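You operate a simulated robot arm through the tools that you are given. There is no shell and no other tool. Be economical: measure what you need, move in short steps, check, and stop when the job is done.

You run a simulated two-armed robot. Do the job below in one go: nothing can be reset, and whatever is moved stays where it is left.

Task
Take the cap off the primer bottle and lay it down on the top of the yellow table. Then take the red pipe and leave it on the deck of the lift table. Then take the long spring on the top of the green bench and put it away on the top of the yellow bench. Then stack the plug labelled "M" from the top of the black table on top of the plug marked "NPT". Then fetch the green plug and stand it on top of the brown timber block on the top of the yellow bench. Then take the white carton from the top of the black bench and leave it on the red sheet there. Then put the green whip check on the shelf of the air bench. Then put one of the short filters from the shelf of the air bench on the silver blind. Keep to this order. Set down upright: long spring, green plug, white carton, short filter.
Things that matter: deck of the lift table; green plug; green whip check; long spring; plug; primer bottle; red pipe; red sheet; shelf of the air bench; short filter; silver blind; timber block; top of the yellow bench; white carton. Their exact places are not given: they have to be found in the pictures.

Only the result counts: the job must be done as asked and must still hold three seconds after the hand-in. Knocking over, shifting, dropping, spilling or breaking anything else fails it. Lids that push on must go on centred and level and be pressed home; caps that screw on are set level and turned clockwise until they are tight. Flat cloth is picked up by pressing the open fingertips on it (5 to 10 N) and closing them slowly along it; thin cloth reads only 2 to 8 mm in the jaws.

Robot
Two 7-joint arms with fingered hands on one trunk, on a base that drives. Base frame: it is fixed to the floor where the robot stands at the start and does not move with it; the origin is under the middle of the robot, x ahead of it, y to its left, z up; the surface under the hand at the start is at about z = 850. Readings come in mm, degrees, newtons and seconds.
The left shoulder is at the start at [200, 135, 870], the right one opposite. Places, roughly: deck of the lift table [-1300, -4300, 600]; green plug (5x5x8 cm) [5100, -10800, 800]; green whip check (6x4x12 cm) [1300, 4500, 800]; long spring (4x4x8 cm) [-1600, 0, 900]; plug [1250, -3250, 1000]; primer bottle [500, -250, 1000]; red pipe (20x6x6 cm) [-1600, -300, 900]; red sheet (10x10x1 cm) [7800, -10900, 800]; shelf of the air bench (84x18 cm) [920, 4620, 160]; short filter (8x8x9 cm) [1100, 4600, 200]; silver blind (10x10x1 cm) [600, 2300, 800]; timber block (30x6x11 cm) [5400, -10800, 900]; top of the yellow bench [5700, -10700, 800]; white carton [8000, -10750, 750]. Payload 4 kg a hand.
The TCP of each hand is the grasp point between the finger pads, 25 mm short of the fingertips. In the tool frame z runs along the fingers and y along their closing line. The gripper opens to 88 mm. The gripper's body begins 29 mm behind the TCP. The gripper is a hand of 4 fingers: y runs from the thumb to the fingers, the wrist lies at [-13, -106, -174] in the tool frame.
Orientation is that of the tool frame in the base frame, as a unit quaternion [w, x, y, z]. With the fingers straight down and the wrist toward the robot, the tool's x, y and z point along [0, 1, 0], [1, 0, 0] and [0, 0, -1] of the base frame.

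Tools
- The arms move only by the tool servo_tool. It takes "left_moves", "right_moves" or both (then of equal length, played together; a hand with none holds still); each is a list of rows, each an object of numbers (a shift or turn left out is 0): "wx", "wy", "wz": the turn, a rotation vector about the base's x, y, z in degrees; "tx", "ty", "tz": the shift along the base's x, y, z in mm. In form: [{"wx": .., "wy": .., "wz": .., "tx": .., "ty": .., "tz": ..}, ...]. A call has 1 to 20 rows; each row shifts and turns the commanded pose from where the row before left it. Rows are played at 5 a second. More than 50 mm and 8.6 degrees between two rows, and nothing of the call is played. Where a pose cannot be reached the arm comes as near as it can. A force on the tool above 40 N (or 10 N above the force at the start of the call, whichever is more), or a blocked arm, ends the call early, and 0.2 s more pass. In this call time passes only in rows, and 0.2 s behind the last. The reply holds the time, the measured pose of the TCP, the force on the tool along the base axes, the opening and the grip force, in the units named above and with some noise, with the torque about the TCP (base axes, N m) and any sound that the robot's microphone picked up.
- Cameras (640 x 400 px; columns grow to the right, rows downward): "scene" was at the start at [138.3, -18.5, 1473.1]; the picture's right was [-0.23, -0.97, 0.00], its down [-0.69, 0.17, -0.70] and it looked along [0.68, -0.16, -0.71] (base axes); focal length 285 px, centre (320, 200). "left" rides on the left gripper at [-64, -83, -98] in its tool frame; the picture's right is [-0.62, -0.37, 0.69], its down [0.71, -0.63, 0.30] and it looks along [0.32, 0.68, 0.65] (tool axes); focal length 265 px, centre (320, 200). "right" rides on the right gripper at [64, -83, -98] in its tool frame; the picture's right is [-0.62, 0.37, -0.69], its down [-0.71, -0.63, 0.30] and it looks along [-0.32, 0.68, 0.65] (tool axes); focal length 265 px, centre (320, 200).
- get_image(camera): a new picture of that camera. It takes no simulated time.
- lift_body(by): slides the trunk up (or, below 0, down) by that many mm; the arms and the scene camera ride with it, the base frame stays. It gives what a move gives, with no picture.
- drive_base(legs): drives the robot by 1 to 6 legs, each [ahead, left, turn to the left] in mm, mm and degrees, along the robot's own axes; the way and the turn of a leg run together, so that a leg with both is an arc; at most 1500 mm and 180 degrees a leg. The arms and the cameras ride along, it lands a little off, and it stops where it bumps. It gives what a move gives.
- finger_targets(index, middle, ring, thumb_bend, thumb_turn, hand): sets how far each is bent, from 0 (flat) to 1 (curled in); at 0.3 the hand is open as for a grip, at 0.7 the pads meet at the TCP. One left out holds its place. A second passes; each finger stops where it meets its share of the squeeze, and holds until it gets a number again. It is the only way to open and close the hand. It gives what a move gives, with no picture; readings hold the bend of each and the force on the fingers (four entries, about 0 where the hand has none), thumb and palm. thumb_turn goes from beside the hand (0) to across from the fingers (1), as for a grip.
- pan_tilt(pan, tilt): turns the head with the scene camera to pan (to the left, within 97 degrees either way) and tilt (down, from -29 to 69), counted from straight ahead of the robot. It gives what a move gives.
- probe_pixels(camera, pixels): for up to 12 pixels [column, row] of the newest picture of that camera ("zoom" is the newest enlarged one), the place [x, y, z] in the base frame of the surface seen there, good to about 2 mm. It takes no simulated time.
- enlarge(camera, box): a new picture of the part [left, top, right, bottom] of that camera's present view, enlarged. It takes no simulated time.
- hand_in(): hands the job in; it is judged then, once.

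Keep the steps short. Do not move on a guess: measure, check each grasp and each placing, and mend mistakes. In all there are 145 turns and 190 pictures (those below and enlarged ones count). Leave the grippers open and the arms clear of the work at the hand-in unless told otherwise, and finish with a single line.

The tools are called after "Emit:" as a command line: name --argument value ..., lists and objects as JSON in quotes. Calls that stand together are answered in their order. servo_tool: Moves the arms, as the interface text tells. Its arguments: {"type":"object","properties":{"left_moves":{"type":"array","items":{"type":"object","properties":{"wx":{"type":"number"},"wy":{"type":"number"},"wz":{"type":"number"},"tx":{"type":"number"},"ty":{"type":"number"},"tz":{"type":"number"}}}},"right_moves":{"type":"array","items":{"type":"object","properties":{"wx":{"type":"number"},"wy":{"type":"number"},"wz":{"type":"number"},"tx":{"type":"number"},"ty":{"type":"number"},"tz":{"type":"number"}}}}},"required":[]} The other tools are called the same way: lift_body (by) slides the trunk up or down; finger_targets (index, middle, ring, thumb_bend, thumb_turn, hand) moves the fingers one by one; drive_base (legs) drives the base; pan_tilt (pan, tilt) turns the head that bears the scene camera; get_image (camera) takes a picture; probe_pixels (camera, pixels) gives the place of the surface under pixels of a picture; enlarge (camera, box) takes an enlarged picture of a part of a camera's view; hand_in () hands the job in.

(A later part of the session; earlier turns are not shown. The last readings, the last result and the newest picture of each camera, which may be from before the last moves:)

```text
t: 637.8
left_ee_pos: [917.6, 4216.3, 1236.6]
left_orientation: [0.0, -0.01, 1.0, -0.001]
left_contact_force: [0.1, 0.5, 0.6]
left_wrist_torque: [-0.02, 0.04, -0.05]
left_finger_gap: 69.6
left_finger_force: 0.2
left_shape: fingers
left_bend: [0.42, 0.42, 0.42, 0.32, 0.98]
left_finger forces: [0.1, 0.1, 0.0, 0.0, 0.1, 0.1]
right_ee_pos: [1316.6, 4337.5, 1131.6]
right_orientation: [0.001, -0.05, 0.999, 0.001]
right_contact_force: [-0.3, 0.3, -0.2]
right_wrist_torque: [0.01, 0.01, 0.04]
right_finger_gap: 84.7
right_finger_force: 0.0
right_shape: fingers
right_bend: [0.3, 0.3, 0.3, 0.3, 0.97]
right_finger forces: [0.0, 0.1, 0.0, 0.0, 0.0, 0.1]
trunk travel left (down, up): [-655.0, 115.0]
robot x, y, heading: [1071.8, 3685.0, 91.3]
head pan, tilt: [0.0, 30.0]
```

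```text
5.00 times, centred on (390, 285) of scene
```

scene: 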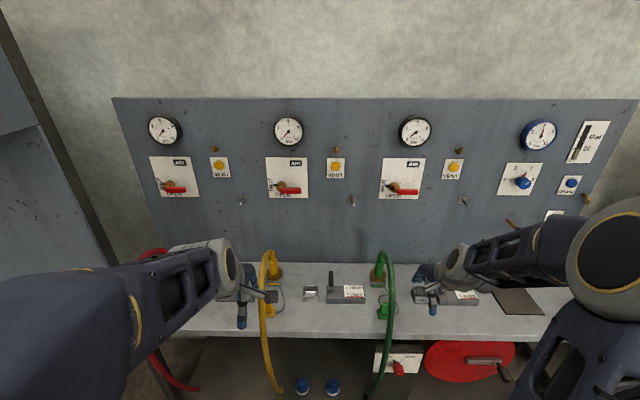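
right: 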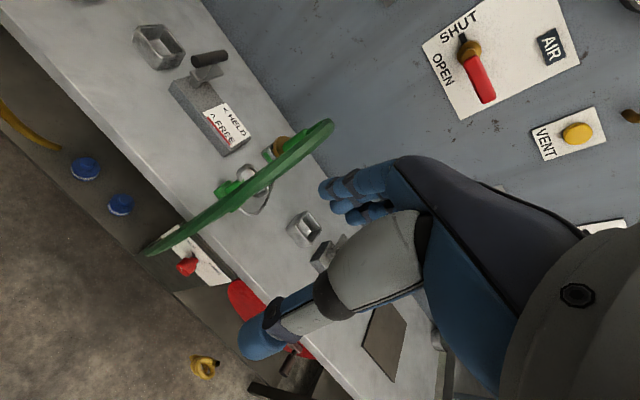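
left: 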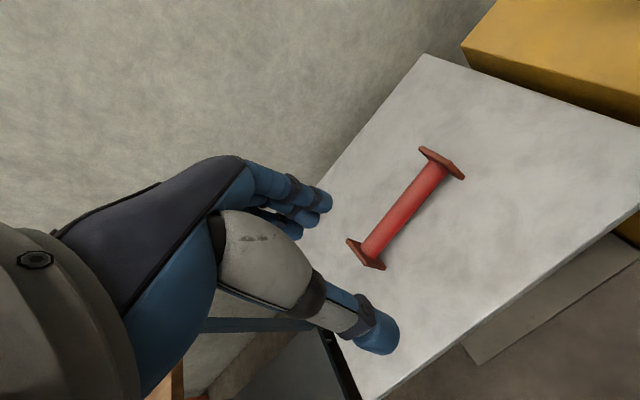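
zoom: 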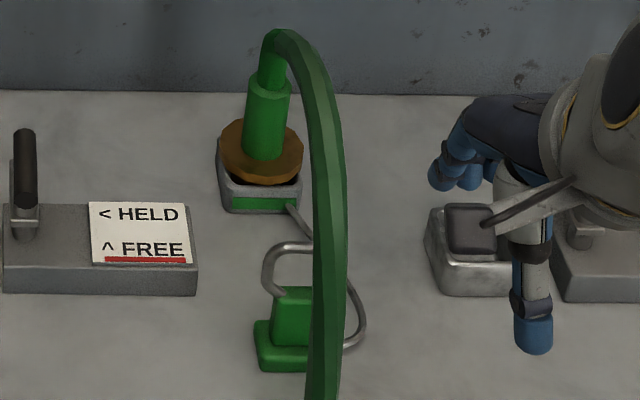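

I move the right hand away to the right and bring the left hand's camera nearer for a side view.

Emit:
servo_tool --right_moves '[{"tz": 40}, {"tx": 40, "tz": 20}, {"tx": 45}, {"tx": 45}, {"tx": 45}, {"ty": -40}]' --left_moves '[{"tx": 35, "tz": -20}, {"tx": 35, "tz": -20}, {"tx": 35, "tz": -20}, {"tz": -30}, {"tz": -30}, {"tz": -20}]'

Emit:
get_image --camera "left"

Emit:
enlarge --camera "scene" --box '[340, 230, 500, 340]'

```text
t: 639.2
left_ee_pos: [1028.4, 4230.5, 1101.5]
left_orientation: [-0.001, -0.01, 1.0, -0.003]
left_contact_force: [0.1, 0.1, 0.2]
left_wrist_torque: [0.0, 0.03, -0.01]
left_finger_gap: 69.8
left_finger_force: 0.0
left_shape: fingers
left_bend: [0.42, 0.42, 0.42, 0.32, 0.98]
left_finger forces: [0.1, 0.0, 0.1, 0.0, 0.0, 0.0]
left hand out of reach, approached as far as the arm can: row 5, 6
right_ee_pos: [1490.5, 4297.0, 1190.3]
right_orientation: [0.003, -0.052, 0.999, 0.0]
right_contact_force: [0.2, 0.4, 0.1]
right_wrist_torque: [0.0, -0.02, 0.02]
right_finger_gap: 84.7
right_finger_force: 0.1
right_shape: fingers
right_bend: [0.3, 0.3, 0.3, 0.3, 0.97]
right_finger forces: [0.1, 0.1, 0.1, 0.0, 0.0, 0.0]
trunk travel left (down, up): [-655.0, 115.0]
robot x, y, heading: [1068.0, 3684.6, 91.2]
head pan, tilt: [0.0, 30.0]
```

```text
50 pictures are left
```

left: 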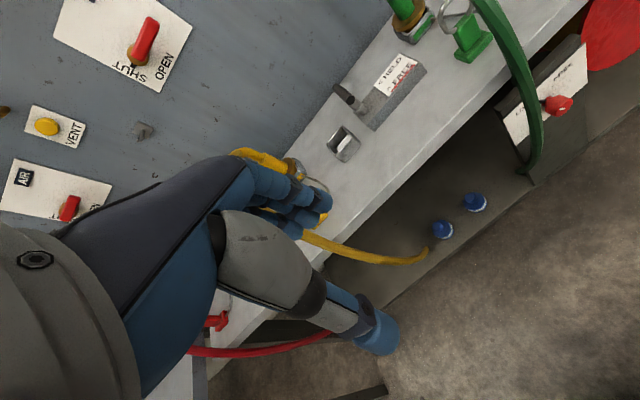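

```text
3.64 times, centred on (420, 285) of scene
```

zoom: 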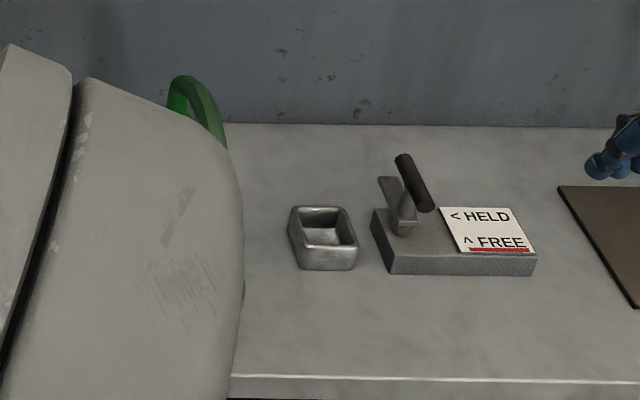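

Emit:
enlarge --camera "left" --box '[380, 0, 540, 100]'

Emit:
probe_pixels --camera "left" --pixels '[[466, 28], [478, 42], [468, 55], [459, 14], [445, 22], [488, 38], [503, 55], [410, 20], [440, 232], [475, 205], [480, 10]]'

```text
4.00 times, centred on (460, 50) of left
```

zoom: 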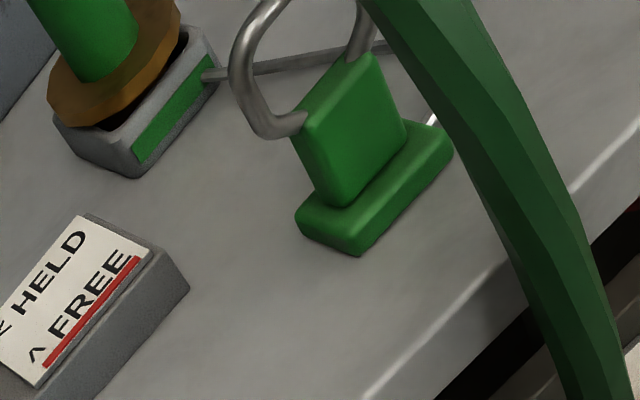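

```text
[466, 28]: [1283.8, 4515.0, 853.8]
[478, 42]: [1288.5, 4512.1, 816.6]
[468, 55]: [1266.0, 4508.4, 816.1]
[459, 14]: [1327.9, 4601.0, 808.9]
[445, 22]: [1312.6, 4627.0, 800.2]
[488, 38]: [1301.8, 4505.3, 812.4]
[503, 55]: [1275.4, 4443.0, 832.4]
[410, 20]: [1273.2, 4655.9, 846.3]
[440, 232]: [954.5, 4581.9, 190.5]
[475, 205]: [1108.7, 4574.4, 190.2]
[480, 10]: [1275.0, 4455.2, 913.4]
```

The clamp body is thin along y (front face y≈4515), with a wire loop on top, and the hose hangs just in front at y≈4445–4468. The right side is the open one. I tilt the right hand 60° to come in from the right and stop short, with the fingers partly closed.

Emit:
servo_tool --right_moves '[{"wy": 7.5, "ty": 20}, {"wy": 7.5, "ty": 30}, {"wy": 7.5, "ty": 30}, {"wy": 7.5, "ty": 30, "tz": -20}, {"wy": 7.5, "ty": 30, "tz": -40}, {"wy": 7.5, "ty": 30, "tz": -40}, {"wy": 7.5, "ty": 30, "tz": -40}, {"wy": 7.5, "ty": 27, "tz": -40}, {"tz": -40}, {}]'

Emit:
finger_targets --hand "right" --index 0.45 --middle 0.45 --ring 0.45 --thumb_bend 0.43

Emit:
get_image --camera "right"

Emit:
get_image --camera "scene"

```text
t: 641.4
left_ee_pos: [1028.1, 4229.7, 1101.4]
left_orientation: [0.0, -0.012, 1.0, -0.003]
left_contact_force: [-1.0, 0.4, -0.7]
left_wrist_torque: [-0.01, 0.01, 0.01]
left_finger_gap: 69.6
left_finger_force: 0.0
left_shape: fingers
left_bend: [0.42, 0.42, 0.42, 0.32, 0.98]
left_finger forces: [0.0, 0.0, 0.1, 0.0, 0.1, 0.0]
right_ee_pos: [1468.5, 4502.4, 983.6]
right_orientation: [-0.499, -0.044, 0.865, 0.025]
right_contact_force: [-0.3, -0.6, -0.2]
right_wrist_torque: [-0.01, 0.0, -0.01]
right_finger_gap: 84.9
right_finger_force: 0.1
right_shape: fingers
right_bend: [0.3, 0.3, 0.3, 0.3, 0.98]
right_finger forces: [0.1, 0.1, 0.0, 0.1, 0.1, 0.1]
right hand out of reach, approached as far as the arm can: row 8, 9
trunk travel left (down, up): [-655.0, 115.0]
robot x, y, heading: [1070.4, 3687.8, 91.3]
head pan, tilt: [0.0, 30.0]
```

```text
t: 642.4
left_ee_pos: [1026.5, 4230.6, 1101.9]
left_orientation: [0.0, -0.012, 1.0, -0.003]
left_contact_force: [0.2, 0.4, 0.5]
left_wrist_torque: [-0.02, -0.02, 0.0]
left_finger_gap: 69.8
left_finger_force: 0.0
left_shape: fingers
left_bend: [0.42, 0.42, 0.42, 0.32, 0.98]
left_finger forces: [0.0, 0.0, 0.1, 0.0, 0.0, 0.0]
right_ee_pos: [1468.7, 4500.9, 983.5]
right_orientation: [-0.498, -0.043, 0.866, 0.026]
right_contact_force: [0.8, 0.5, -0.5]
right_wrist_torque: [0.01, -0.03, 0.01]
right_finger_gap: 55.3
right_finger_force: 0.0
right_shape: fingers
right_bend: [0.45, 0.45, 0.45, 0.43, 0.98]
right_finger forces: [0.0, 0.0, 0.0, 0.1, 0.0, 0.0]
trunk travel left (down, up): [-655.0, 115.0]
robot x, y, heading: [1070.2, 3687.1, 91.2]
head pan, tilt: [0.0, 30.0]
```

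```text
47 pictures are left
```

right: 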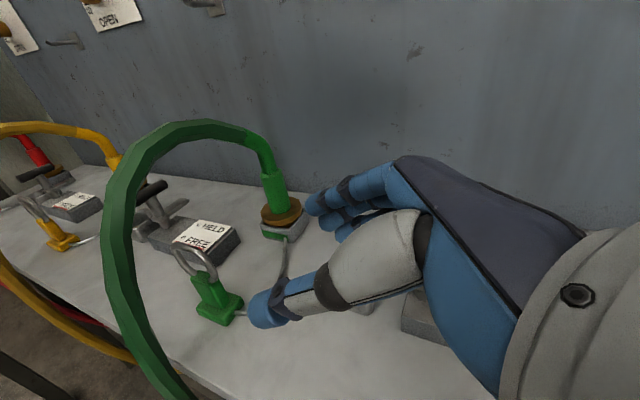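

```text
46 pictures are left
```

scene: 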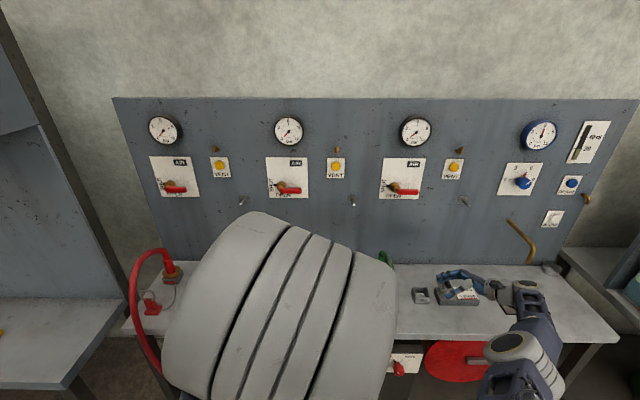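

A clear view: the clamp at (212,300), the loop above it, and the hose to the left and in front. I measure it.

Emit:
enlarge --camera "right" --box '[130, 210, 310, 350]'

Emit:
probe_pixels --camera "right" --pixels '[[203, 290], [212, 300], [200, 308], [222, 295], [232, 305], [212, 320], [196, 252], [238, 313], [282, 270], [137, 310], [165, 370], [213, 275]]'

```text
2.86 times, centred on (220, 280) of right
```

zoom: 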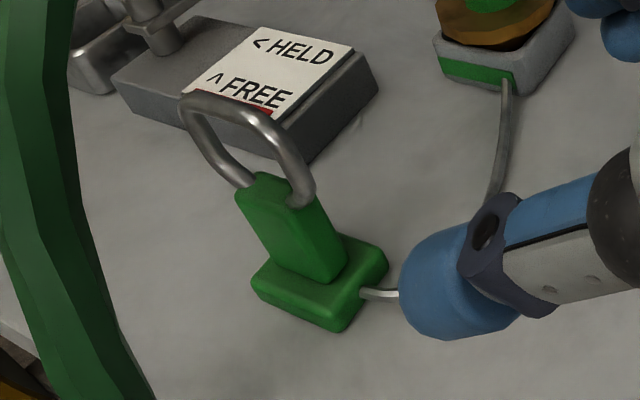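

```text
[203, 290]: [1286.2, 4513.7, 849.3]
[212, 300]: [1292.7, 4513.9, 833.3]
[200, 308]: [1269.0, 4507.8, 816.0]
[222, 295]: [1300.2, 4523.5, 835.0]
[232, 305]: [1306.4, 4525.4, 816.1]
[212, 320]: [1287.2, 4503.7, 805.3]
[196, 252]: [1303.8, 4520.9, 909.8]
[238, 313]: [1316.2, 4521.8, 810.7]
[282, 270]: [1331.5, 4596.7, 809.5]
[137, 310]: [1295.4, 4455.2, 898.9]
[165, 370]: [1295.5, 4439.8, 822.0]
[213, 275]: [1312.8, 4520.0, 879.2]
```

Body: x 1275–1301, y 4514–4534, top about 868, with base plate and loop. I go to a pre-grasp point about 100 mm off along the tilted axis.

Emit:
servo_tool --right_moves '[{"tx": -28, "tz": -14}, {"tx": -28, "tz": -14}, {"tx": -29, "tz": -15}, {"tx": -29, "tz": -15}, {}, {}]'

Emit:
get_image --camera "right"

```text
t: 643.8
left_ee_pos: [1027.0, 4229.9, 1100.4]
left_orientation: [0.001, -0.011, 1.0, -0.002]
left_contact_force: [-0.2, 0.6, -1.2]
left_wrist_torque: [-0.03, 0.0, -0.04]
left_finger_gap: 70.0
left_finger_force: 0.0
left_shape: fingers
left_bend: [0.42, 0.42, 0.42, 0.32, 0.98]
left_finger forces: [0.0, 0.0, 0.0, 0.0, 0.0, 0.1]
right_ee_pos: [1354.9, 4502.2, 925.9]
right_orientation: [-0.498, -0.042, 0.866, 0.026]
right_contact_force: [0.0, -0.3, 0.9]
right_wrist_torque: [0.0, 0.0, -0.02]
right_finger_gap: 55.4
right_finger_force: 0.0
right_shape: fingers
right_bend: [0.45, 0.45, 0.45, 0.43, 0.98]
right_finger forces: [0.0, 0.0, 0.0, 0.0, 0.0, 0.1]
trunk travel left (down, up): [-655.0, 115.0]
robot x, y, heading: [1065.9, 3685.7, 91.2]
head pan, tilt: [0.0, 30.0]
```

```text
44 pictures are left
```

right: 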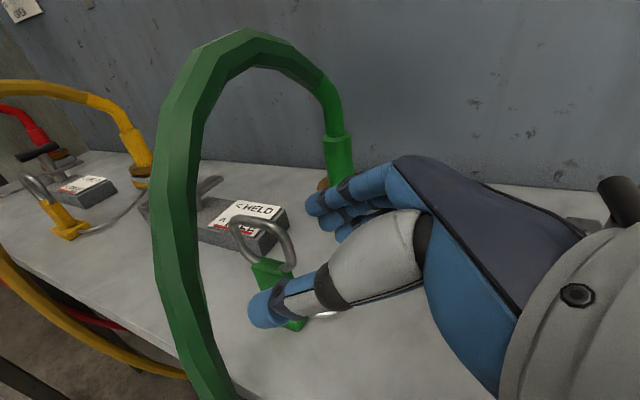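

Now I shift +22 in y and move in along the axis to the grasp.

Emit:
servo_tool --right_moves '[{"ty": 11, "tz": -10}, {"ty": 11, "tz": -10}, {"tx": -22, "tz": -15}, {"tx": -22, "tz": -15}, {"tx": -21, "tz": -13}, {}]'

Emit:
get_image --camera "right"

```text
t: 645.2
left_ee_pos: [1027.1, 4230.3, 1101.6]
left_orientation: [-0.001, -0.012, 1.0, -0.003]
left_contact_force: [-0.2, -0.3, -0.2]
left_wrist_torque: [-0.04, 0.02, -0.03]
left_finger_gap: 69.4
left_finger_force: 0.0
left_shape: fingers
left_bend: [0.42, 0.42, 0.42, 0.32, 0.98]
left_finger forces: [0.0, 0.0, 0.0, 0.0, 0.0, 0.0]
right_ee_pos: [1289.4, 4523.3, 861.6]
right_orientation: [-0.499, -0.043, 0.865, 0.026]
right_contact_force: [-0.2, 0.4, -0.4]
right_wrist_torque: [0.02, 0.01, -0.01]
right_finger_gap: 55.3
right_finger_force: 0.2
right_shape: fingers
right_bend: [0.45, 0.45, 0.45, 0.43, 0.98]
right_finger forces: [0.0, 0.0, 0.1, 0.1, 0.1, 0.1]
trunk travel left (down, up): [-655.0, 115.0]
robot x, y, heading: [1067.4, 3684.3, 91.2]
head pan, tilt: [0.0, 30.0]
```

```text
43 pictures are left
```

right: 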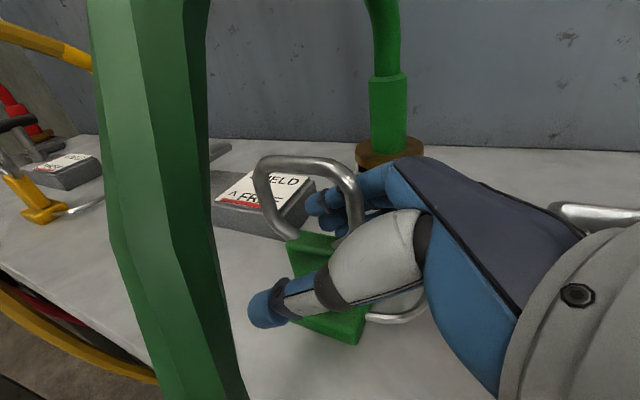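

The block is between thumb and fingers. I close and lift 25 mm as a test.

Emit:
finger_targets --hand "right" --index 0.75 --middle 0.75 --ring 0.75 --thumb_bend 0.75

Emit:
servo_tool --right_moves '[{"tz": 5}, {"tz": 8}, {"tz": 12}, {}]'

Emit:
get_image --camera "right"

```text
t: 646.2
left_ee_pos: [1028.0, 4230.9, 1101.7]
left_orientation: [0.001, -0.011, 1.0, -0.003]
left_contact_force: [0.4, 1.0, 0.2]
left_wrist_torque: [0.0, 0.03, 0.02]
left_finger_gap: 69.7
left_finger_force: 0.0
left_shape: fingers
left_bend: [0.42, 0.42, 0.42, 0.32, 0.98]
left_finger forces: [0.1, 0.1, 0.1, 0.1, 0.1, 0.1]
right_ee_pos: [1289.8, 4523.9, 861.1]
right_orientation: [-0.498, -0.044, 0.866, 0.025]
right_contact_force: [-0.7, 0.0, -1.2]
right_wrist_torque: [-0.01, 0.01, 0.02]
right_finger_gap: 8.8
right_finger_force: 12.8
right_shape: fingers
right_bend: [0.73, 0.73, 0.75, 0.64, 0.95]
right_finger forces: [8.4, 4.2, 0.8, 0.1, 12.6, 0.1]
trunk travel left (down, up): [-655.0, 115.0]
robot x, y, heading: [1071.7, 3686.3, 91.2]
head pan, tilt: [0.0, 30.0]
```

```text
t: 647.2
left_ee_pos: [1027.0, 4230.0, 1101.1]
left_orientation: [0.0, -0.011, 1.0, -0.002]
left_contact_force: [0.1, -0.6, -0.6]
left_wrist_torque: [-0.01, 0.01, 0.03]
left_finger_gap: 69.8
left_finger_force: 0.1
left_shape: fingers
left_bend: [0.42, 0.42, 0.42, 0.32, 0.98]
left_finger forces: [0.0, 0.0, 0.1, 0.0, 0.0, 0.0]
right_ee_pos: [1290.7, 4523.6, 888.3]
right_orientation: [-0.498, -0.043, 0.866, 0.025]
right_contact_force: [0.4, 0.0, -0.8]
right_wrist_torque: [0.01, 0.0, -0.01]
right_finger_gap: 8.8
right_finger_force: 12.4
right_shape: fingers
right_bend: [0.73, 0.73, 0.75, 0.64, 0.95]
right_finger forces: [8.4, 4.1, 0.6, 0.1, 12.5, 0.0]
trunk travel left (down, up): [-655.0, 115.0]
robot x, y, heading: [1071.1, 3685.6, 91.1]
head pan, tilt: [0.0, 30.0]
```

```text
42 pictures are left
```

right: 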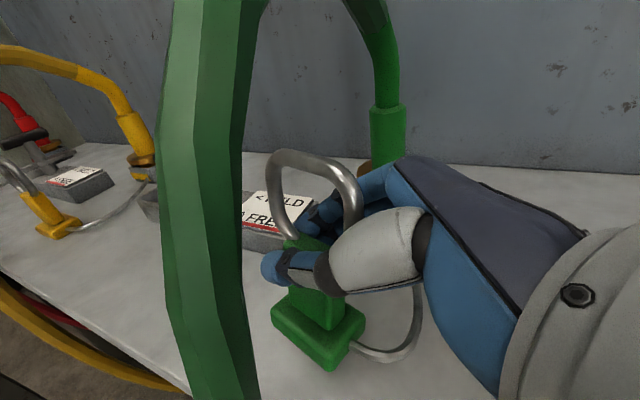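

It comes up freely and the wire follows. I draw it to the right, out from under the hose, watching the force.

Emit:
servo_tool --right_moves '[{"tx": 20, "tz": 5}, {"tx": 25, "tz": 5}, {"tx": 25}, {"tx": 25}, {"tx": 25}, {}]'

Emit:
get_image --camera "right"

```text
t: 648.6
left_ee_pos: [1027.4, 4230.6, 1100.4]
left_orientation: [0.0, -0.011, 1.0, -0.002]
left_contact_force: [0.1, -0.8, -0.2]
left_wrist_torque: [-0.03, 0.0, 0.01]
left_finger_gap: 70.0
left_finger_force: 0.1
left_shape: fingers
left_bend: [0.42, 0.42, 0.42, 0.32, 0.98]
left_finger forces: [0.1, 0.0, 0.1, 0.1, 0.0, 0.0]
right_ee_pos: [1405.2, 4518.3, 899.3]
right_orientation: [-0.499, -0.043, 0.865, 0.024]
right_contact_force: [0.3, -0.7, -1.8]
right_wrist_torque: [-0.01, 0.0, -0.01]
right_finger_gap: 8.8
right_finger_force: 13.1
right_shape: fingers
right_bend: [0.73, 0.74, 0.75, 0.65, 0.95]
right_finger forces: [8.2, 4.2, 0.6, 0.0, 12.3, 0.1]
right hand out of reach, approached as far as the arm can: row 5
trunk travel left (down, up): [-655.0, 115.0]
robot x, y, heading: [1068.5, 3682.7, 91.2]
head pan, tilt: [0.0, 30.0]
```

```text
41 pictures are left
```

right: 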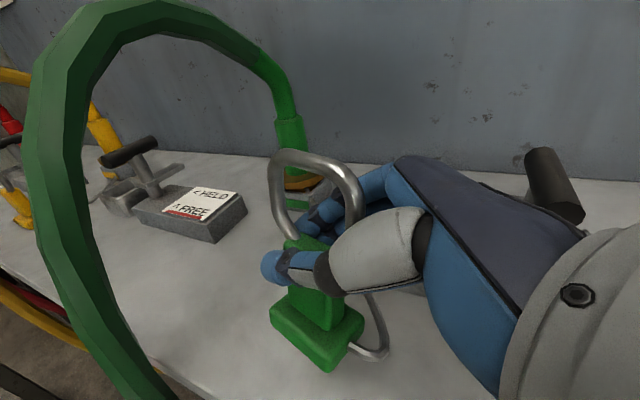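

Free of the hose, still no pull. I bring it out toward the robot past the bench edge, watching for tether force.

Emit:
servo_tool --right_moves '[{"ty": -20, "tz": 10}, {"ty": -25}, {"ty": -25}, {"ty": -30}, {"ty": -30}, {"ty": -30}, {}]'

Emit:
get_image --camera "right"

```text
t: 650.2
left_ee_pos: [1026.7, 4230.0, 1100.3]
left_orientation: [0.0, -0.012, 1.0, -0.003]
left_contact_force: [0.2, -0.1, 0.0]
left_wrist_torque: [0.02, 0.0, -0.03]
left_finger_gap: 69.6
left_finger_force: 0.1
left_shape: fingers
left_bend: [0.42, 0.42, 0.42, 0.32, 0.98]
left_finger forces: [0.0, 0.0, 0.0, 0.0, 0.1, 0.0]
right_ee_pos: [1405.9, 4359.0, 907.4]
right_orientation: [-0.498, -0.042, 0.866, 0.026]
right_contact_force: [0.4, 0.3, -1.1]
right_wrist_torque: [0.01, -0.01, -0.02]
right_finger_gap: 7.9
right_finger_force: 11.8
right_shape: fingers
right_bend: [0.73, 0.74, 0.75, 0.66, 0.95]
right_finger forces: [7.6, 4.8, 0.2, 0.0, 11.7, 0.0]
trunk travel left (down, up): [-655.0, 115.0]
robot x, y, heading: [1071.8, 3686.0, 90.9]
head pan, tilt: [0.0, 30.0]
```

```text
40 pictures are left
```

right: 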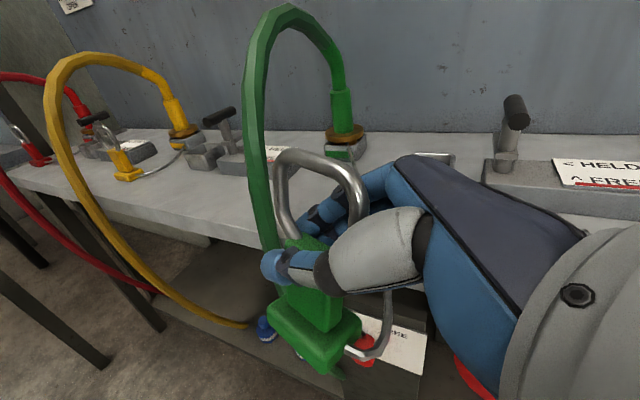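

The green lever is up (FREE) and nothing pulls. I back off and strafe left to the free part of the shelf (x≈600), bring the hand in front of me and lower the trunk.

Emit:
drive_base --legs '[[-150, 0, -1], [0, 590, 0]]'

Emit:
servo_tool --right_moves '[{"tx": -43}, {"tx": -43}, {"tx": -43}, {"tx": -43}, {"tx": -43}, {}]' --left_moves '[{"tx": -30, "tz": 30}, {"tx": -30, "tz": 30}, {"tx": -30, "tz": 30}, {"tx": -30, "tz": 30}, {"tz": 20}, {}]'

Emit:
lift_body --by -400

Emit:
lift_body --by -120

Emit:
pan_tilt --pan 0 --tilt 25

Emit:
get_image --camera "scene"

Emit:
get_image --camera "right"

```text
t: 654.6
left_ee_pos: [447.3, 4076.3, 1100.0]
left_orientation: [0.0, -0.002, 1.0, -0.003]
left_contact_force: [-0.1, 0.3, -0.1]
left_wrist_torque: [0.01, -0.01, 0.0]
left_finger_gap: 69.8
left_finger_force: 0.2
left_shape: fingers
left_bend: [0.42, 0.42, 0.42, 0.32, 0.98]
left_finger forces: [0.0, 0.0, 0.1, 0.0, 0.1, 0.0]
right_ee_pos: [830.1, 4197.3, 907.0]
right_orientation: [-0.498, -0.035, 0.866, 0.031]
right_contact_force: [0.6, -0.2, -0.3]
right_wrist_torque: [0.04, 0.01, -0.02]
right_finger_gap: 8.4
right_finger_force: 11.8
right_shape: fingers
right_bend: [0.73, 0.74, 0.75, 0.66, 0.95]
right_finger forces: [7.6, 4.8, 0.2, 0.0, 11.7, 0.0]
trunk travel left (down, up): [-655.0, 115.0]
robot x, y, heading: [481.1, 3526.4, 90.3]
head pan, tilt: [0.0, 30.0]
```

```text
t: 656.0
left_ee_pos: [328.3, 4075.6, 1240.7]
left_orientation: [0.0, -0.001, 1.0, -0.002]
left_contact_force: [-0.5, -0.1, 0.2]
left_wrist_torque: [0.01, -0.04, 0.01]
left_finger_gap: 69.6
left_finger_force: 0.0
left_shape: fingers
left_bend: [0.42, 0.42, 0.42, 0.32, 0.98]
left_finger forces: [0.0, 0.1, 0.0, 0.1, 0.0, 0.1]
right_ee_pos: [614.9, 4196.5, 908.0]
right_orientation: [-0.498, -0.035, 0.866, 0.031]
right_contact_force: [0.5, 0.1, -0.7]
right_wrist_torque: [-0.01, 0.01, 0.02]
right_finger_gap: 7.6
right_finger_force: 12.2
right_shape: fingers
right_bend: [0.73, 0.74, 0.75, 0.66, 0.95]
right_finger forces: [7.0, 5.0, 0.1, 0.0, 11.4, 0.1]
trunk travel left (down, up): [-655.0, 115.0]
robot x, y, heading: [479.1, 3531.1, 90.2]
head pan, tilt: [0.0, 30.0]
```

```text
t: 659.8
left_ee_pos: [329.9, 4075.4, 840.9]
left_orientation: [0.0, -0.002, 1.0, -0.002]
left_contact_force: [0.3, 0.4, -0.3]
left_wrist_torque: [-0.01, -0.03, -0.01]
left_finger_gap: 69.6
left_finger_force: 0.1
left_shape: fingers
left_bend: [0.42, 0.42, 0.42, 0.32, 0.98]
left_finger forces: [0.0, 0.0, 0.0, 0.1, 0.1, 0.0]
right_ee_pos: [614.6, 4196.5, 508.7]
right_orientation: [-0.497, -0.035, 0.866, 0.029]
right_contact_force: [-0.7, 0.1, -1.9]
right_wrist_torque: [-0.01, -0.01, 0.02]
right_finger_gap: 7.8
right_finger_force: 11.8
right_shape: fingers
right_bend: [0.73, 0.74, 0.75, 0.66, 0.95]
right_finger forces: [7.0, 5.0, 0.0, 0.1, 11.4, 0.1]
trunk travel left (down, up): [-255.0, 515.0]
robot x, y, heading: [480.1, 3532.3, 90.1]
head pan, tilt: [0.0, 30.0]
```

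```text
t: 661.3
left_ee_pos: [328.5, 4074.9, 721.7]
left_orientation: [0.0, -0.002, 1.0, -0.002]
left_contact_force: [0.8, 0.8, 0.2]
left_wrist_torque: [0.01, -0.01, -0.01]
left_finger_gap: 69.9
left_finger_force: 0.0
left_shape: fingers
left_bend: [0.42, 0.42, 0.42, 0.32, 0.98]
left_finger forces: [0.0, 0.0, 0.0, 0.0, 0.0, 0.0]
right_ee_pos: [614.8, 4196.1, 388.5]
right_orientation: [-0.498, -0.035, 0.866, 0.029]
right_contact_force: [0.3, 1.0, -1.9]
right_wrist_torque: [0.0, 0.01, -0.03]
right_finger_gap: 7.7
right_finger_force: 11.6
right_shape: fingers
right_bend: [0.73, 0.74, 0.75, 0.66, 0.95]
right_finger forces: [7.0, 5.0, 0.1, 0.1, 11.4, 0.0]
trunk travel left (down, up): [-135.0, 635.0]
robot x, y, heading: [483.5, 3529.4, 90.3]
head pan, tilt: [0.0, 30.0]
```

```text
t: 662.0
left_ee_pos: [327.8, 4075.0, 720.3]
left_orientation: [0.0, -0.002, 1.0, -0.002]
left_contact_force: [0.5, 0.0, 0.4]
left_wrist_torque: [0.0, 0.03, 0.01]
left_finger_gap: 70.0
left_finger_force: 0.1
left_shape: fingers
left_bend: [0.42, 0.42, 0.42, 0.32, 0.98]
left_finger forces: [0.0, 0.0, 0.0, 0.0, 0.0, 0.0]
right_ee_pos: [614.9, 4197.4, 387.5]
right_orientation: [-0.498, -0.035, 0.866, 0.03]
right_contact_force: [-0.8, -1.1, -0.6]
right_wrist_torque: [0.0, 0.02, -0.02]
right_finger_gap: 7.7
right_finger_force: 12.0
right_shape: fingers
right_bend: [0.73, 0.74, 0.75, 0.66, 0.95]
right_finger forces: [7.0, 5.0, 0.0, 0.0, 11.5, 0.0]
trunk travel left (down, up): [-135.0, 635.0]
robot x, y, heading: [477.5, 3530.0, 90.2]
head pan, tilt: [0.0, 25.0]
```

```text
39 pictures are left
```

scene: 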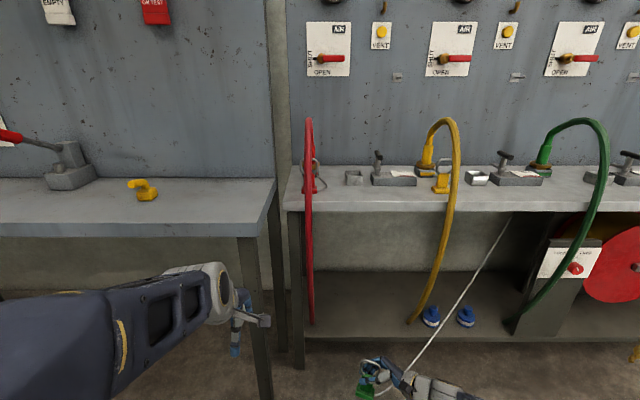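

```text
38 pictures are left
```

right: 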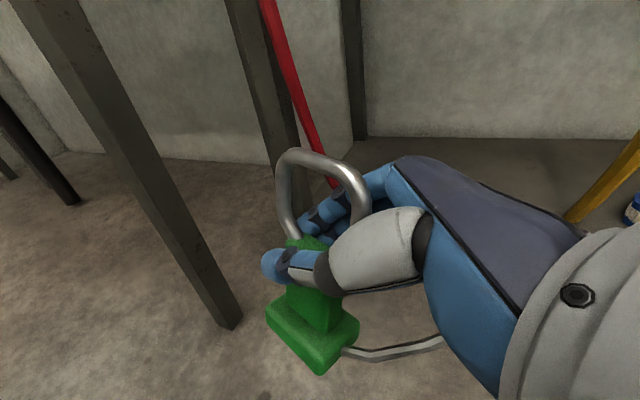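

A thin tether line runs from the clamp to the bench but pulls nothing. I measure the hoses and the shelf to choose the spot.

Emit:
probe_pixels --camera "scene" --pixels '[[311, 318], [311, 260], [410, 318], [436, 270], [450, 220], [350, 338], [360, 300], [360, 275], [431, 312], [466, 312], [480, 265], [385, 212]]'

Emit:
enlarge --camera "scene" --box '[390, 270, 520, 350]'

```text
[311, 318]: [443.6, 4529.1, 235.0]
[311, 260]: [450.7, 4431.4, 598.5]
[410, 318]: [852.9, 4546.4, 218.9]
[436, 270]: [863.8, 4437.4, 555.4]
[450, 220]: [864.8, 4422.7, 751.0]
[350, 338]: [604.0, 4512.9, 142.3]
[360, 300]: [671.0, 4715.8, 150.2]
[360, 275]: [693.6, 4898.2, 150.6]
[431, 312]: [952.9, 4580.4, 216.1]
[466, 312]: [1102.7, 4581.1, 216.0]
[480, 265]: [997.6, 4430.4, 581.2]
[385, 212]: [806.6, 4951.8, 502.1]
```

```text
4.92 times, centred on (455, 310) of scene
```

zoom: 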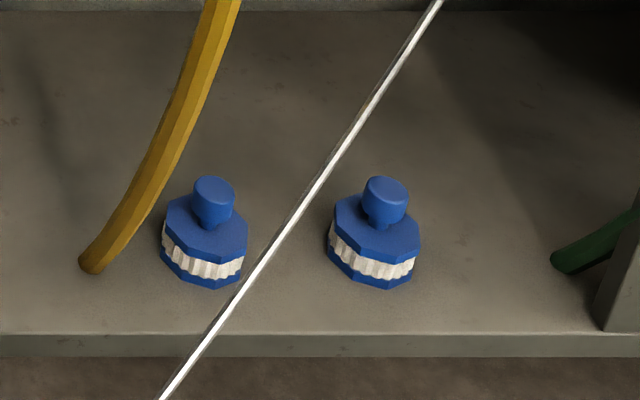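

Spot chosen: (700,4605), between the red hose (x 444) and the yellow one (x 853). I turn the hand 90° to point forward, lower, drive in, and look before the last part.

Emit:
servo_tool --right_moves '[{"wz": -7.5, "tx": 7, "tz": -10}, {"wz": -7.5, "tx": 7, "tz": -10}, {"wz": -7.5, "tx": 7, "tz": -10}, {"wz": -7.5, "tx": 7, "tz": -10}, {"wz": -7.5, "tx": 7, "tz": -10}, {"wz": -7.5, "tx": 7, "tz": -10}, {"wz": -7.5, "tx": 7, "tz": -10}, {"wz": -7.5, "tx": 7, "tz": -10}, {"wz": -7.5, "tx": 7, "tz": -10}, {"wz": -7.5, "tx": 7, "tz": -10}, {"wz": -7.5, "tx": 7, "tz": -10}, {"wz": -7.5, "tx": 8, "tz": -10}, {}]'

Emit:
drive_base --legs '[[230, 0, 0]]'

Emit:
get_image --camera "scene"

Emit:
get_image --camera "right"

```text
t: 664.8
left_ee_pos: [329.0, 4076.1, 721.8]
left_orientation: [0.001, -0.001, 1.0, -0.002]
left_contact_force: [0.4, -0.6, -0.3]
left_wrist_torque: [0.03, -0.03, -0.03]
left_finger_gap: 69.9
left_finger_force: 0.1
left_shape: fingers
left_bend: [0.42, 0.42, 0.42, 0.32, 0.98]
left_finger forces: [0.0, 0.1, 0.0, 0.1, 0.0, 0.0]
right_ee_pos: [699.6, 4197.2, 268.2]
right_orientation: [-0.33, 0.588, 0.637, 0.373]
right_contact_force: [0.1, 0.2, -1.1]
right_wrist_torque: [-0.02, 0.0, 0.04]
right_finger_gap: 7.3
right_finger_force: 10.9
right_shape: fingers
right_bend: [0.73, 0.74, 0.75, 0.66, 0.95]
right_finger forces: [6.2, 4.8, 0.0, 0.0, 11.0, 0.0]
trunk travel left (down, up): [-135.0, 635.0]
robot x, y, heading: [481.9, 3529.9, 90.2]
head pan, tilt: [0.0, 25.0]
```

```text
t: 666.2
left_ee_pos: [329.5, 4232.4, 716.6]
left_orientation: [0.002, -0.001, 1.0, -0.014]
left_contact_force: [2.4, -20.2, 2.0]
left_wrist_torque: [0.35, 0.07, 0.4]
left_finger_gap: 69.8
left_finger_force: 12.2
left_shape: fingers
left_bend: [0.42, 0.41, 0.6, 0.32, 0.98]
left_finger forces: [0.1, 2.7, 22.1, 0.0, 0.0, 0.1]
right_ee_pos: [698.8, 4359.1, 267.6]
right_orientation: [-0.331, 0.587, 0.638, 0.373]
right_contact_force: [0.4, -0.2, -0.7]
right_wrist_torque: [0.03, 0.0, -0.01]
right_finger_gap: 7.2
right_finger_force: 11.1
right_shape: fingers
right_bend: [0.73, 0.74, 0.75, 0.66, 0.95]
right_finger forces: [6.2, 4.8, 0.1, 0.0, 11.0, 0.0]
trunk travel left (down, up): [-135.0, 635.0]
robot x, y, heading: [480.2, 3690.2, 90.0]
head pan, tilt: [0.0, 25.0]
stopped in leg 1: the force on the tool passed its limit at 55 N (the readings are from after the stop); the commanded pose is now the measured one
```

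```text
36 pictures are left
```

scene: 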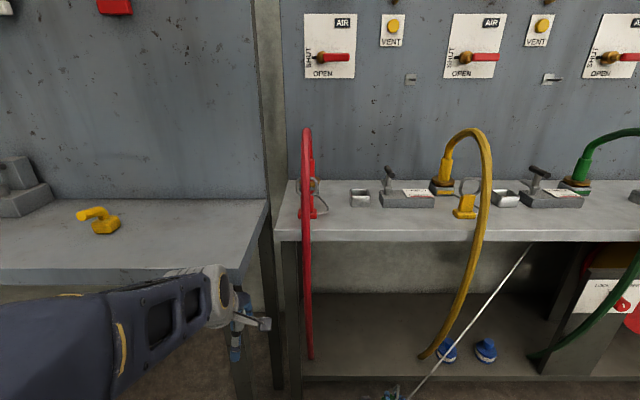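

```text
35 pictures are left
```

right: 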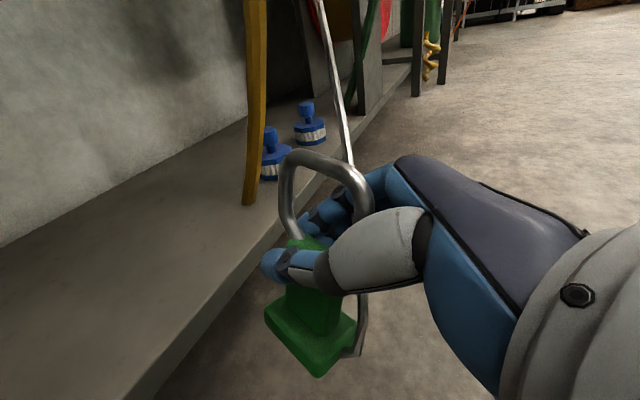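

The left fingers touched the left bench's edge. I pull the left hand back, then reach in with the right hand without driving further.

Emit:
servo_tool --left_moves '[{"ty": -30}, {"ty": -30}, {"ty": -30}, {"tz": 20}, {}, {}, {}, {}, {}]' --right_moves '[{}, {}, {"ty": 41}, {"ty": 41}, {"ty": 41}, {"ty": 41}, {"ty": 41}, {"ty": 41}, {}]'

Emit:
get_image --camera "right"

Emit:
get_image --camera "scene"

```text
t: 668.2
left_ee_pos: [330.1, 4147.3, 741.6]
left_orientation: [0.001, -0.001, 1.0, -0.011]
left_contact_force: [-0.6, 0.4, -0.3]
left_wrist_torque: [0.03, 0.03, 0.01]
left_finger_gap: 69.6
left_finger_force: 0.0
left_shape: fingers
left_bend: [0.42, 0.42, 0.42, 0.32, 0.98]
left_finger forces: [0.1, 0.0, 0.0, 0.0, 0.1, 0.0]
left hand out of reach, approached as far as the arm can: row 3
right_ee_pos: [699.6, 4605.6, 267.4]
right_orientation: [-0.331, 0.588, 0.637, 0.373]
right_contact_force: [0.9, 0.2, -0.8]
right_wrist_torque: [0.0, 0.02, 0.0]
right_finger_gap: 6.5
right_finger_force: 11.3
right_shape: fingers
right_bend: [0.73, 0.74, 0.75, 0.67, 0.95]
right_finger forces: [6.1, 4.9, 0.1, 0.0, 10.8, 0.0]
trunk travel left (down, up): [-135.0, 635.0]
robot x, y, heading: [477.1, 3690.4, 90.3]
head pan, tilt: [0.0, 25.0]
```

```text
34 pictures are left
```

right: 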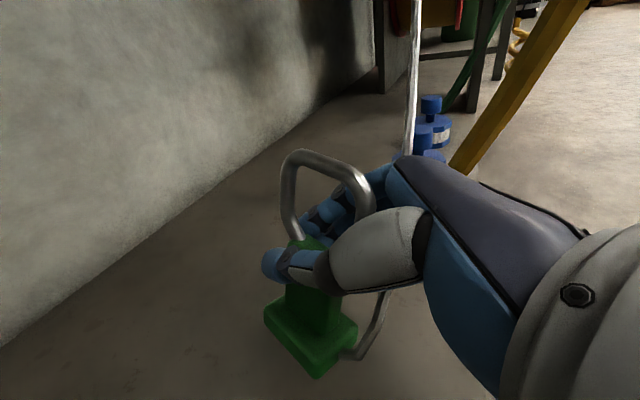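

```text
33 pictures are left
```

scene: 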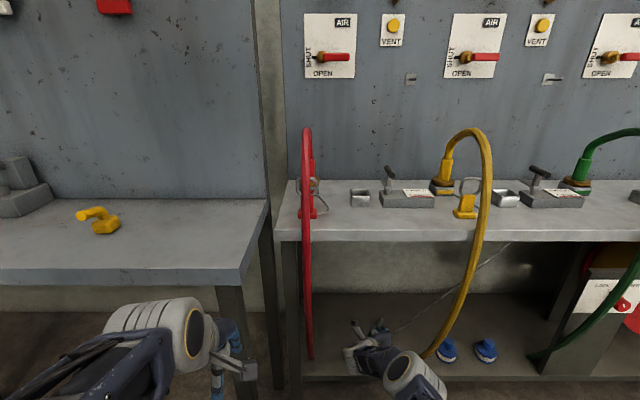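

Inside the shelf space, clear of everything. I lower to the shelf.

Emit:
servo_tool --right_moves '[{"tz": -20}, {"tz": -15}, {"tz": -8}, {"tz": -5}, {"tz": -3}, {"tz": -2}, {"tz": -1.5}, {"tz": -1.5}, {}]'

Emit:
get_image --camera "right"

```text
t: 670.2
left_ee_pos: [329.3, 4146.9, 742.2]
left_orientation: [0.0, -0.001, 1.0, -0.011]
left_contact_force: [-0.7, -0.8, -0.2]
left_wrist_torque: [0.0, -0.01, -0.02]
left_finger_gap: 69.7
left_finger_force: 0.1
left_shape: fingers
left_bend: [0.42, 0.42, 0.42, 0.32, 0.98]
left_finger forces: [0.0, 0.0, 0.0, 0.0, 0.1, 0.0]
right_ee_pos: [700.0, 4606.2, 213.4]
right_orientation: [-0.331, 0.587, 0.637, 0.374]
right_contact_force: [0.1, 0.6, 2.6]
right_wrist_torque: [-0.03, 0.01, 0.01]
right_finger_gap: 6.7
right_finger_force: 11.2
right_shape: fingers
right_bend: [0.73, 0.74, 0.75, 0.67, 0.94]
right_finger forces: [6.6, 5.5, 0.0, 0.0, 11.2, 0.0]
trunk travel left (down, up): [-135.0, 635.0]
robot x, y, heading: [482.3, 3692.6, 90.2]
head pan, tilt: [0.0, 25.0]
```

```text
32 pictures are left
```

right: 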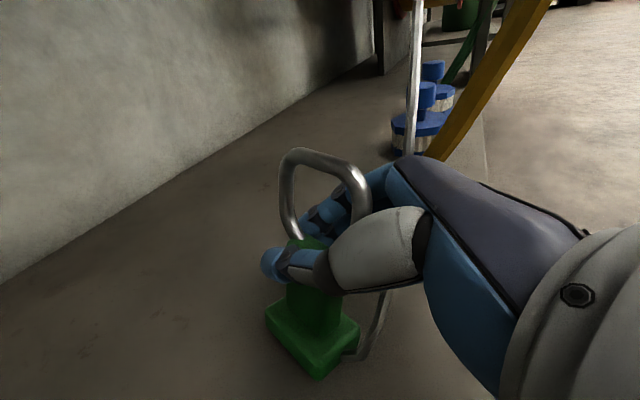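

It rests on the shelf. I open, withdraw along the hand's axis, turn the hand back to pointing down, back off a little and strafe right to face the right-hand filter.

Emit:
finger_targets --hand "right" --index 0.42 --middle 0.42 --ring 0.42 --thumb_bend 0.42

Emit:
servo_tool --right_moves '[{"ty": -12, "tz": 7}, {"ty": -25, "tz": 14}, {"ty": -35, "tz": 20}, {"ty": -35, "tz": 20}, {"ty": -35, "tz": 20}, {"ty": -40, "tz": 15}, {"ty": -40, "tz": 10}, {"ty": -40, "tz": 10}, {"ty": -20}, {}]'

Emit:
get_image --camera "right"

Emit:
servo_tool --right_moves '[{"wz": 7.5}, {"wz": 7.5}, {"wz": 7.5}, {"wz": 7.5}, {"wz": 7.5}, {"wz": 7.5}, {"wz": 7.5}, {"wz": 7.5}, {"wz": 7.5}, {"wz": 7.5}, {"wz": 7.5}, {"wz": 7.5}, {"wy": -8}, {"wy": -8}, {"wy": -8}, {"wy": -8}, {"wy": -8}, {"wy": -8}, {"wy": -8}, {"wy": -4}]'

Emit:
drive_base --legs '[[-40, 0, 0], [0, -480, 0]]'

Emit:
finger_targets --hand "right" --index 0.3 --middle 0.3 --ring 0.3 --thumb_bend 0.3

Emit:
get_image --camera "scene"

Emit:
get_image --camera "right"

```text
t: 671.2
left_ee_pos: [330.0, 4146.2, 742.8]
left_orientation: [0.001, -0.001, 1.0, -0.011]
left_contact_force: [0.2, -0.7, 0.7]
left_wrist_torque: [0.01, 0.0, -0.03]
left_finger_gap: 69.7
left_finger_force: 0.1
left_shape: fingers
left_bend: [0.42, 0.42, 0.42, 0.32, 0.98]
left_finger forces: [0.0, 0.0, 0.0, 0.1, 0.1, 0.0]
right_ee_pos: [699.5, 4606.4, 212.7]
right_orientation: [-0.331, 0.588, 0.637, 0.373]
right_contact_force: [-0.6, -0.2, -0.7]
right_wrist_torque: [0.0, 0.01, 0.03]
right_finger_gap: 58.9
right_finger_force: 0.1
right_shape: fingers
right_bend: [0.42, 0.42, 0.42, 0.42, 0.97]
right_finger forces: [0.1, 0.0, 0.1, 0.0, 0.3, 0.0]
trunk travel left (down, up): [-135.0, 635.0]
robot x, y, heading: [479.6, 3689.8, 90.3]
head pan, tilt: [0.0, 25.0]
```

```text
t: 673.4
left_ee_pos: [329.2, 4147.7, 743.0]
left_orientation: [0.001, 0.0, 1.0, -0.011]
left_contact_force: [0.1, 0.0, 0.1]
left_wrist_torque: [0.01, 0.01, 0.01]
left_finger_gap: 69.6
left_finger_force: 0.1
left_shape: fingers
left_bend: [0.42, 0.42, 0.42, 0.32, 0.98]
left_finger forces: [0.0, 0.0, 0.0, 0.0, 0.0, 0.1]
right_ee_pos: [698.8, 4322.8, 328.7]
right_orientation: [-0.33, 0.587, 0.638, 0.373]
right_contact_force: [0.5, -1.1, 1.0]
right_wrist_torque: [-0.01, -0.03, 0.01]
right_finger_gap: 58.9
right_finger_force: 0.0
right_shape: fingers
right_bend: [0.42, 0.42, 0.42, 0.42, 0.97]
right_finger forces: [0.0, 0.1, 0.1, 0.0, 0.0, 0.1]
trunk travel left (down, up): [-135.0, 635.0]
robot x, y, heading: [484.2, 3686.8, 90.3]
head pan, tilt: [0.0, 25.0]
```

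```text
31 pictures are left
```

right: 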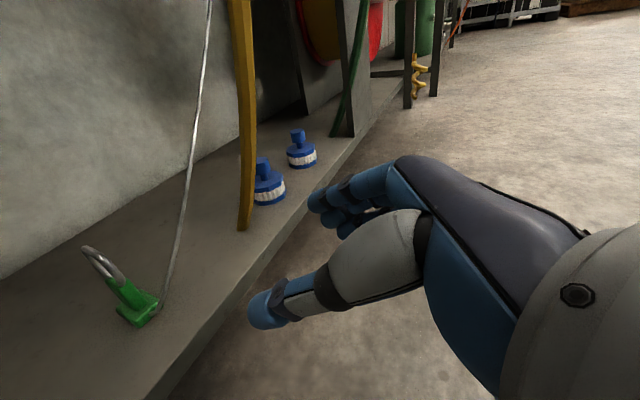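

```text
t: 677.6
left_ee_pos: [329.2, 4147.1, 742.7]
left_orientation: [0.001, 0.0, 1.0, -0.011]
left_contact_force: [0.4, 0.5, 0.6]
left_wrist_torque: [0.01, -0.01, 0.01]
left_finger_gap: 69.7
left_finger_force: 0.0
left_shape: fingers
left_bend: [0.42, 0.42, 0.42, 0.32, 0.98]
left_finger forces: [0.0, 0.1, 0.0, 0.1, 0.1, 0.0]
right_ee_pos: [699.6, 4324.6, 329.0]
right_orientation: [0.002, -0.046, 0.999, 0.008]
right_contact_force: [-0.4, -0.3, -0.2]
right_wrist_torque: [0.0, -0.03, 0.0]
right_finger_gap: 58.9
right_finger_force: 0.1
right_shape: fingers
right_bend: [0.42, 0.42, 0.42, 0.42, 0.97]
right_finger forces: [0.0, 0.0, 0.0, 0.0, 0.0, 0.0]
trunk travel left (down, up): [-135.0, 635.0]
robot x, y, heading: [477.1, 3690.7, 90.4]
head pan, tilt: [0.0, 25.0]
```

```text
t: 680.9
left_ee_pos: [810.3, 4108.5, 742.2]
left_orientation: [0.002, -0.001, 1.0, -0.011]
left_contact_force: [0.4, 0.3, -0.2]
left_wrist_torque: [-0.03, 0.0, 0.0]
left_finger_gap: 69.9
left_finger_force: 0.0
left_shape: fingers
left_bend: [0.42, 0.42, 0.42, 0.32, 0.98]
left_finger forces: [0.0, 0.0, 0.0, 0.0, 0.0, 0.0]
right_ee_pos: [1179.7, 4284.6, 328.6]
right_orientation: [0.003, -0.044, 0.999, 0.009]
right_contact_force: [-0.2, 0.4, 0.4]
right_wrist_torque: [0.0, 0.0, -0.04]
right_finger_gap: 58.7
right_finger_force: 0.1
right_shape: fingers
right_bend: [0.42, 0.42, 0.42, 0.42, 0.97]
right_finger forces: [0.1, 0.0, 0.0, 0.0, 0.0, 0.0]
trunk travel left (down, up): [-135.0, 635.0]
robot x, y, heading: [961.9, 3651.5, 90.0]
head pan, tilt: [0.0, 25.0]
```

```text
t: 681.9
left_ee_pos: [809.9, 4108.6, 742.9]
left_orientation: [0.001, -0.002, 1.0, -0.011]
left_contact_force: [-0.8, -0.4, 0.0]
left_wrist_torque: [0.03, 0.01, 0.0]
left_finger_gap: 69.9
left_finger_force: 0.0
left_shape: fingers
left_bend: [0.42, 0.42, 0.42, 0.32, 0.98]
left_finger forces: [0.1, 0.0, 0.0, 0.1, 0.0, 0.1]
right_ee_pos: [1179.6, 4284.9, 329.3]
right_orientation: [0.002, -0.045, 0.999, 0.008]
right_contact_force: [-0.2, -0.1, -1.3]
right_wrist_torque: [-0.02, 0.0, 0.02]
right_finger_gap: 84.4
right_finger_force: 0.1
right_shape: fingers
right_bend: [0.3, 0.3, 0.3, 0.3, 0.97]
right_finger forces: [0.0, 0.0, 0.0, 0.0, 0.0, 0.0]
trunk travel left (down, up): [-135.0, 635.0]
robot x, y, heading: [963.2, 3655.9, 90.5]
head pan, tilt: [0.0, 25.0]
```

```text
30 pictures are left
```

scene: 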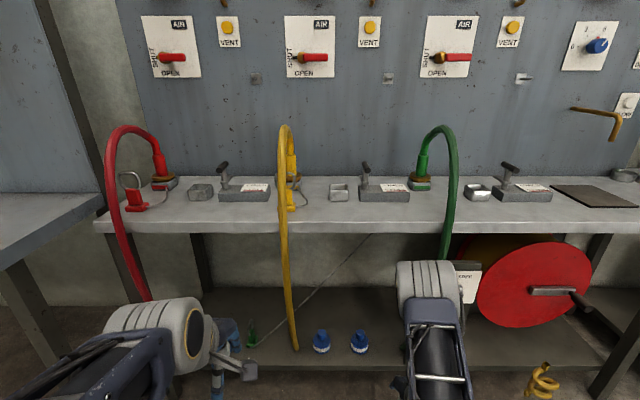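

```text
29 pictures are left
```

right: 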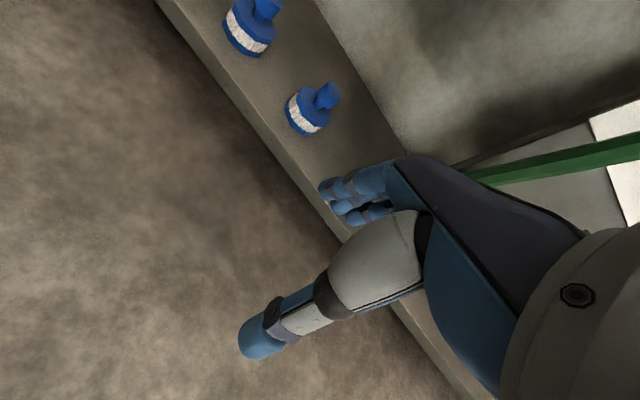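

The whip check stands on the shelf. I measure the right-hand filter's knob.

Emit:
probe_pixels --camera "right" --pixels '[[330, 92], [336, 90], [325, 97], [322, 107], [308, 112], [300, 125], [334, 98], [330, 85]]'

Emit:
enlarge --camera "right" --box '[270, 65, 366, 145]'

Emit:
probe_pixels --camera "scene" --pixels '[[359, 333], [359, 339], [355, 334], [363, 334], [359, 346]]'

```text
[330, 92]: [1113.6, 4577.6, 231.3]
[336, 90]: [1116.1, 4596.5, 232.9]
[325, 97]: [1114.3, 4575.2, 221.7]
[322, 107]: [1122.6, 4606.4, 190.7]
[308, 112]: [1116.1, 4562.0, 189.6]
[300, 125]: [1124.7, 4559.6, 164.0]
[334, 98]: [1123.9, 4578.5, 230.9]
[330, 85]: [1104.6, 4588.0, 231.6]
```

```text
5.00 times, centred on (318, 105) of right
```

zoom: 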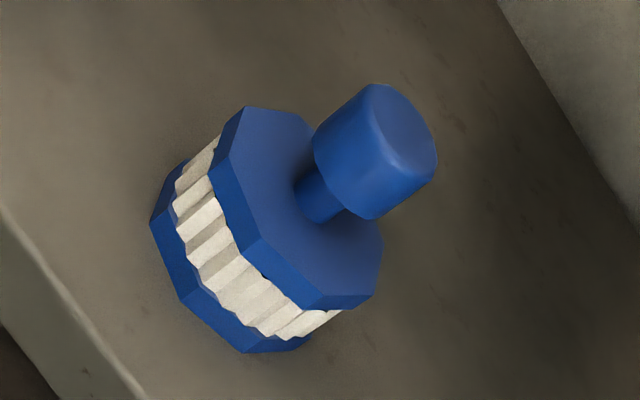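

```text
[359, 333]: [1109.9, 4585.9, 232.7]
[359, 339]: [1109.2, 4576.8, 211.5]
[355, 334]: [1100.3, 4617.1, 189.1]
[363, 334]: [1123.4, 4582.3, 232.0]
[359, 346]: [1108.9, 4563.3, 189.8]
```

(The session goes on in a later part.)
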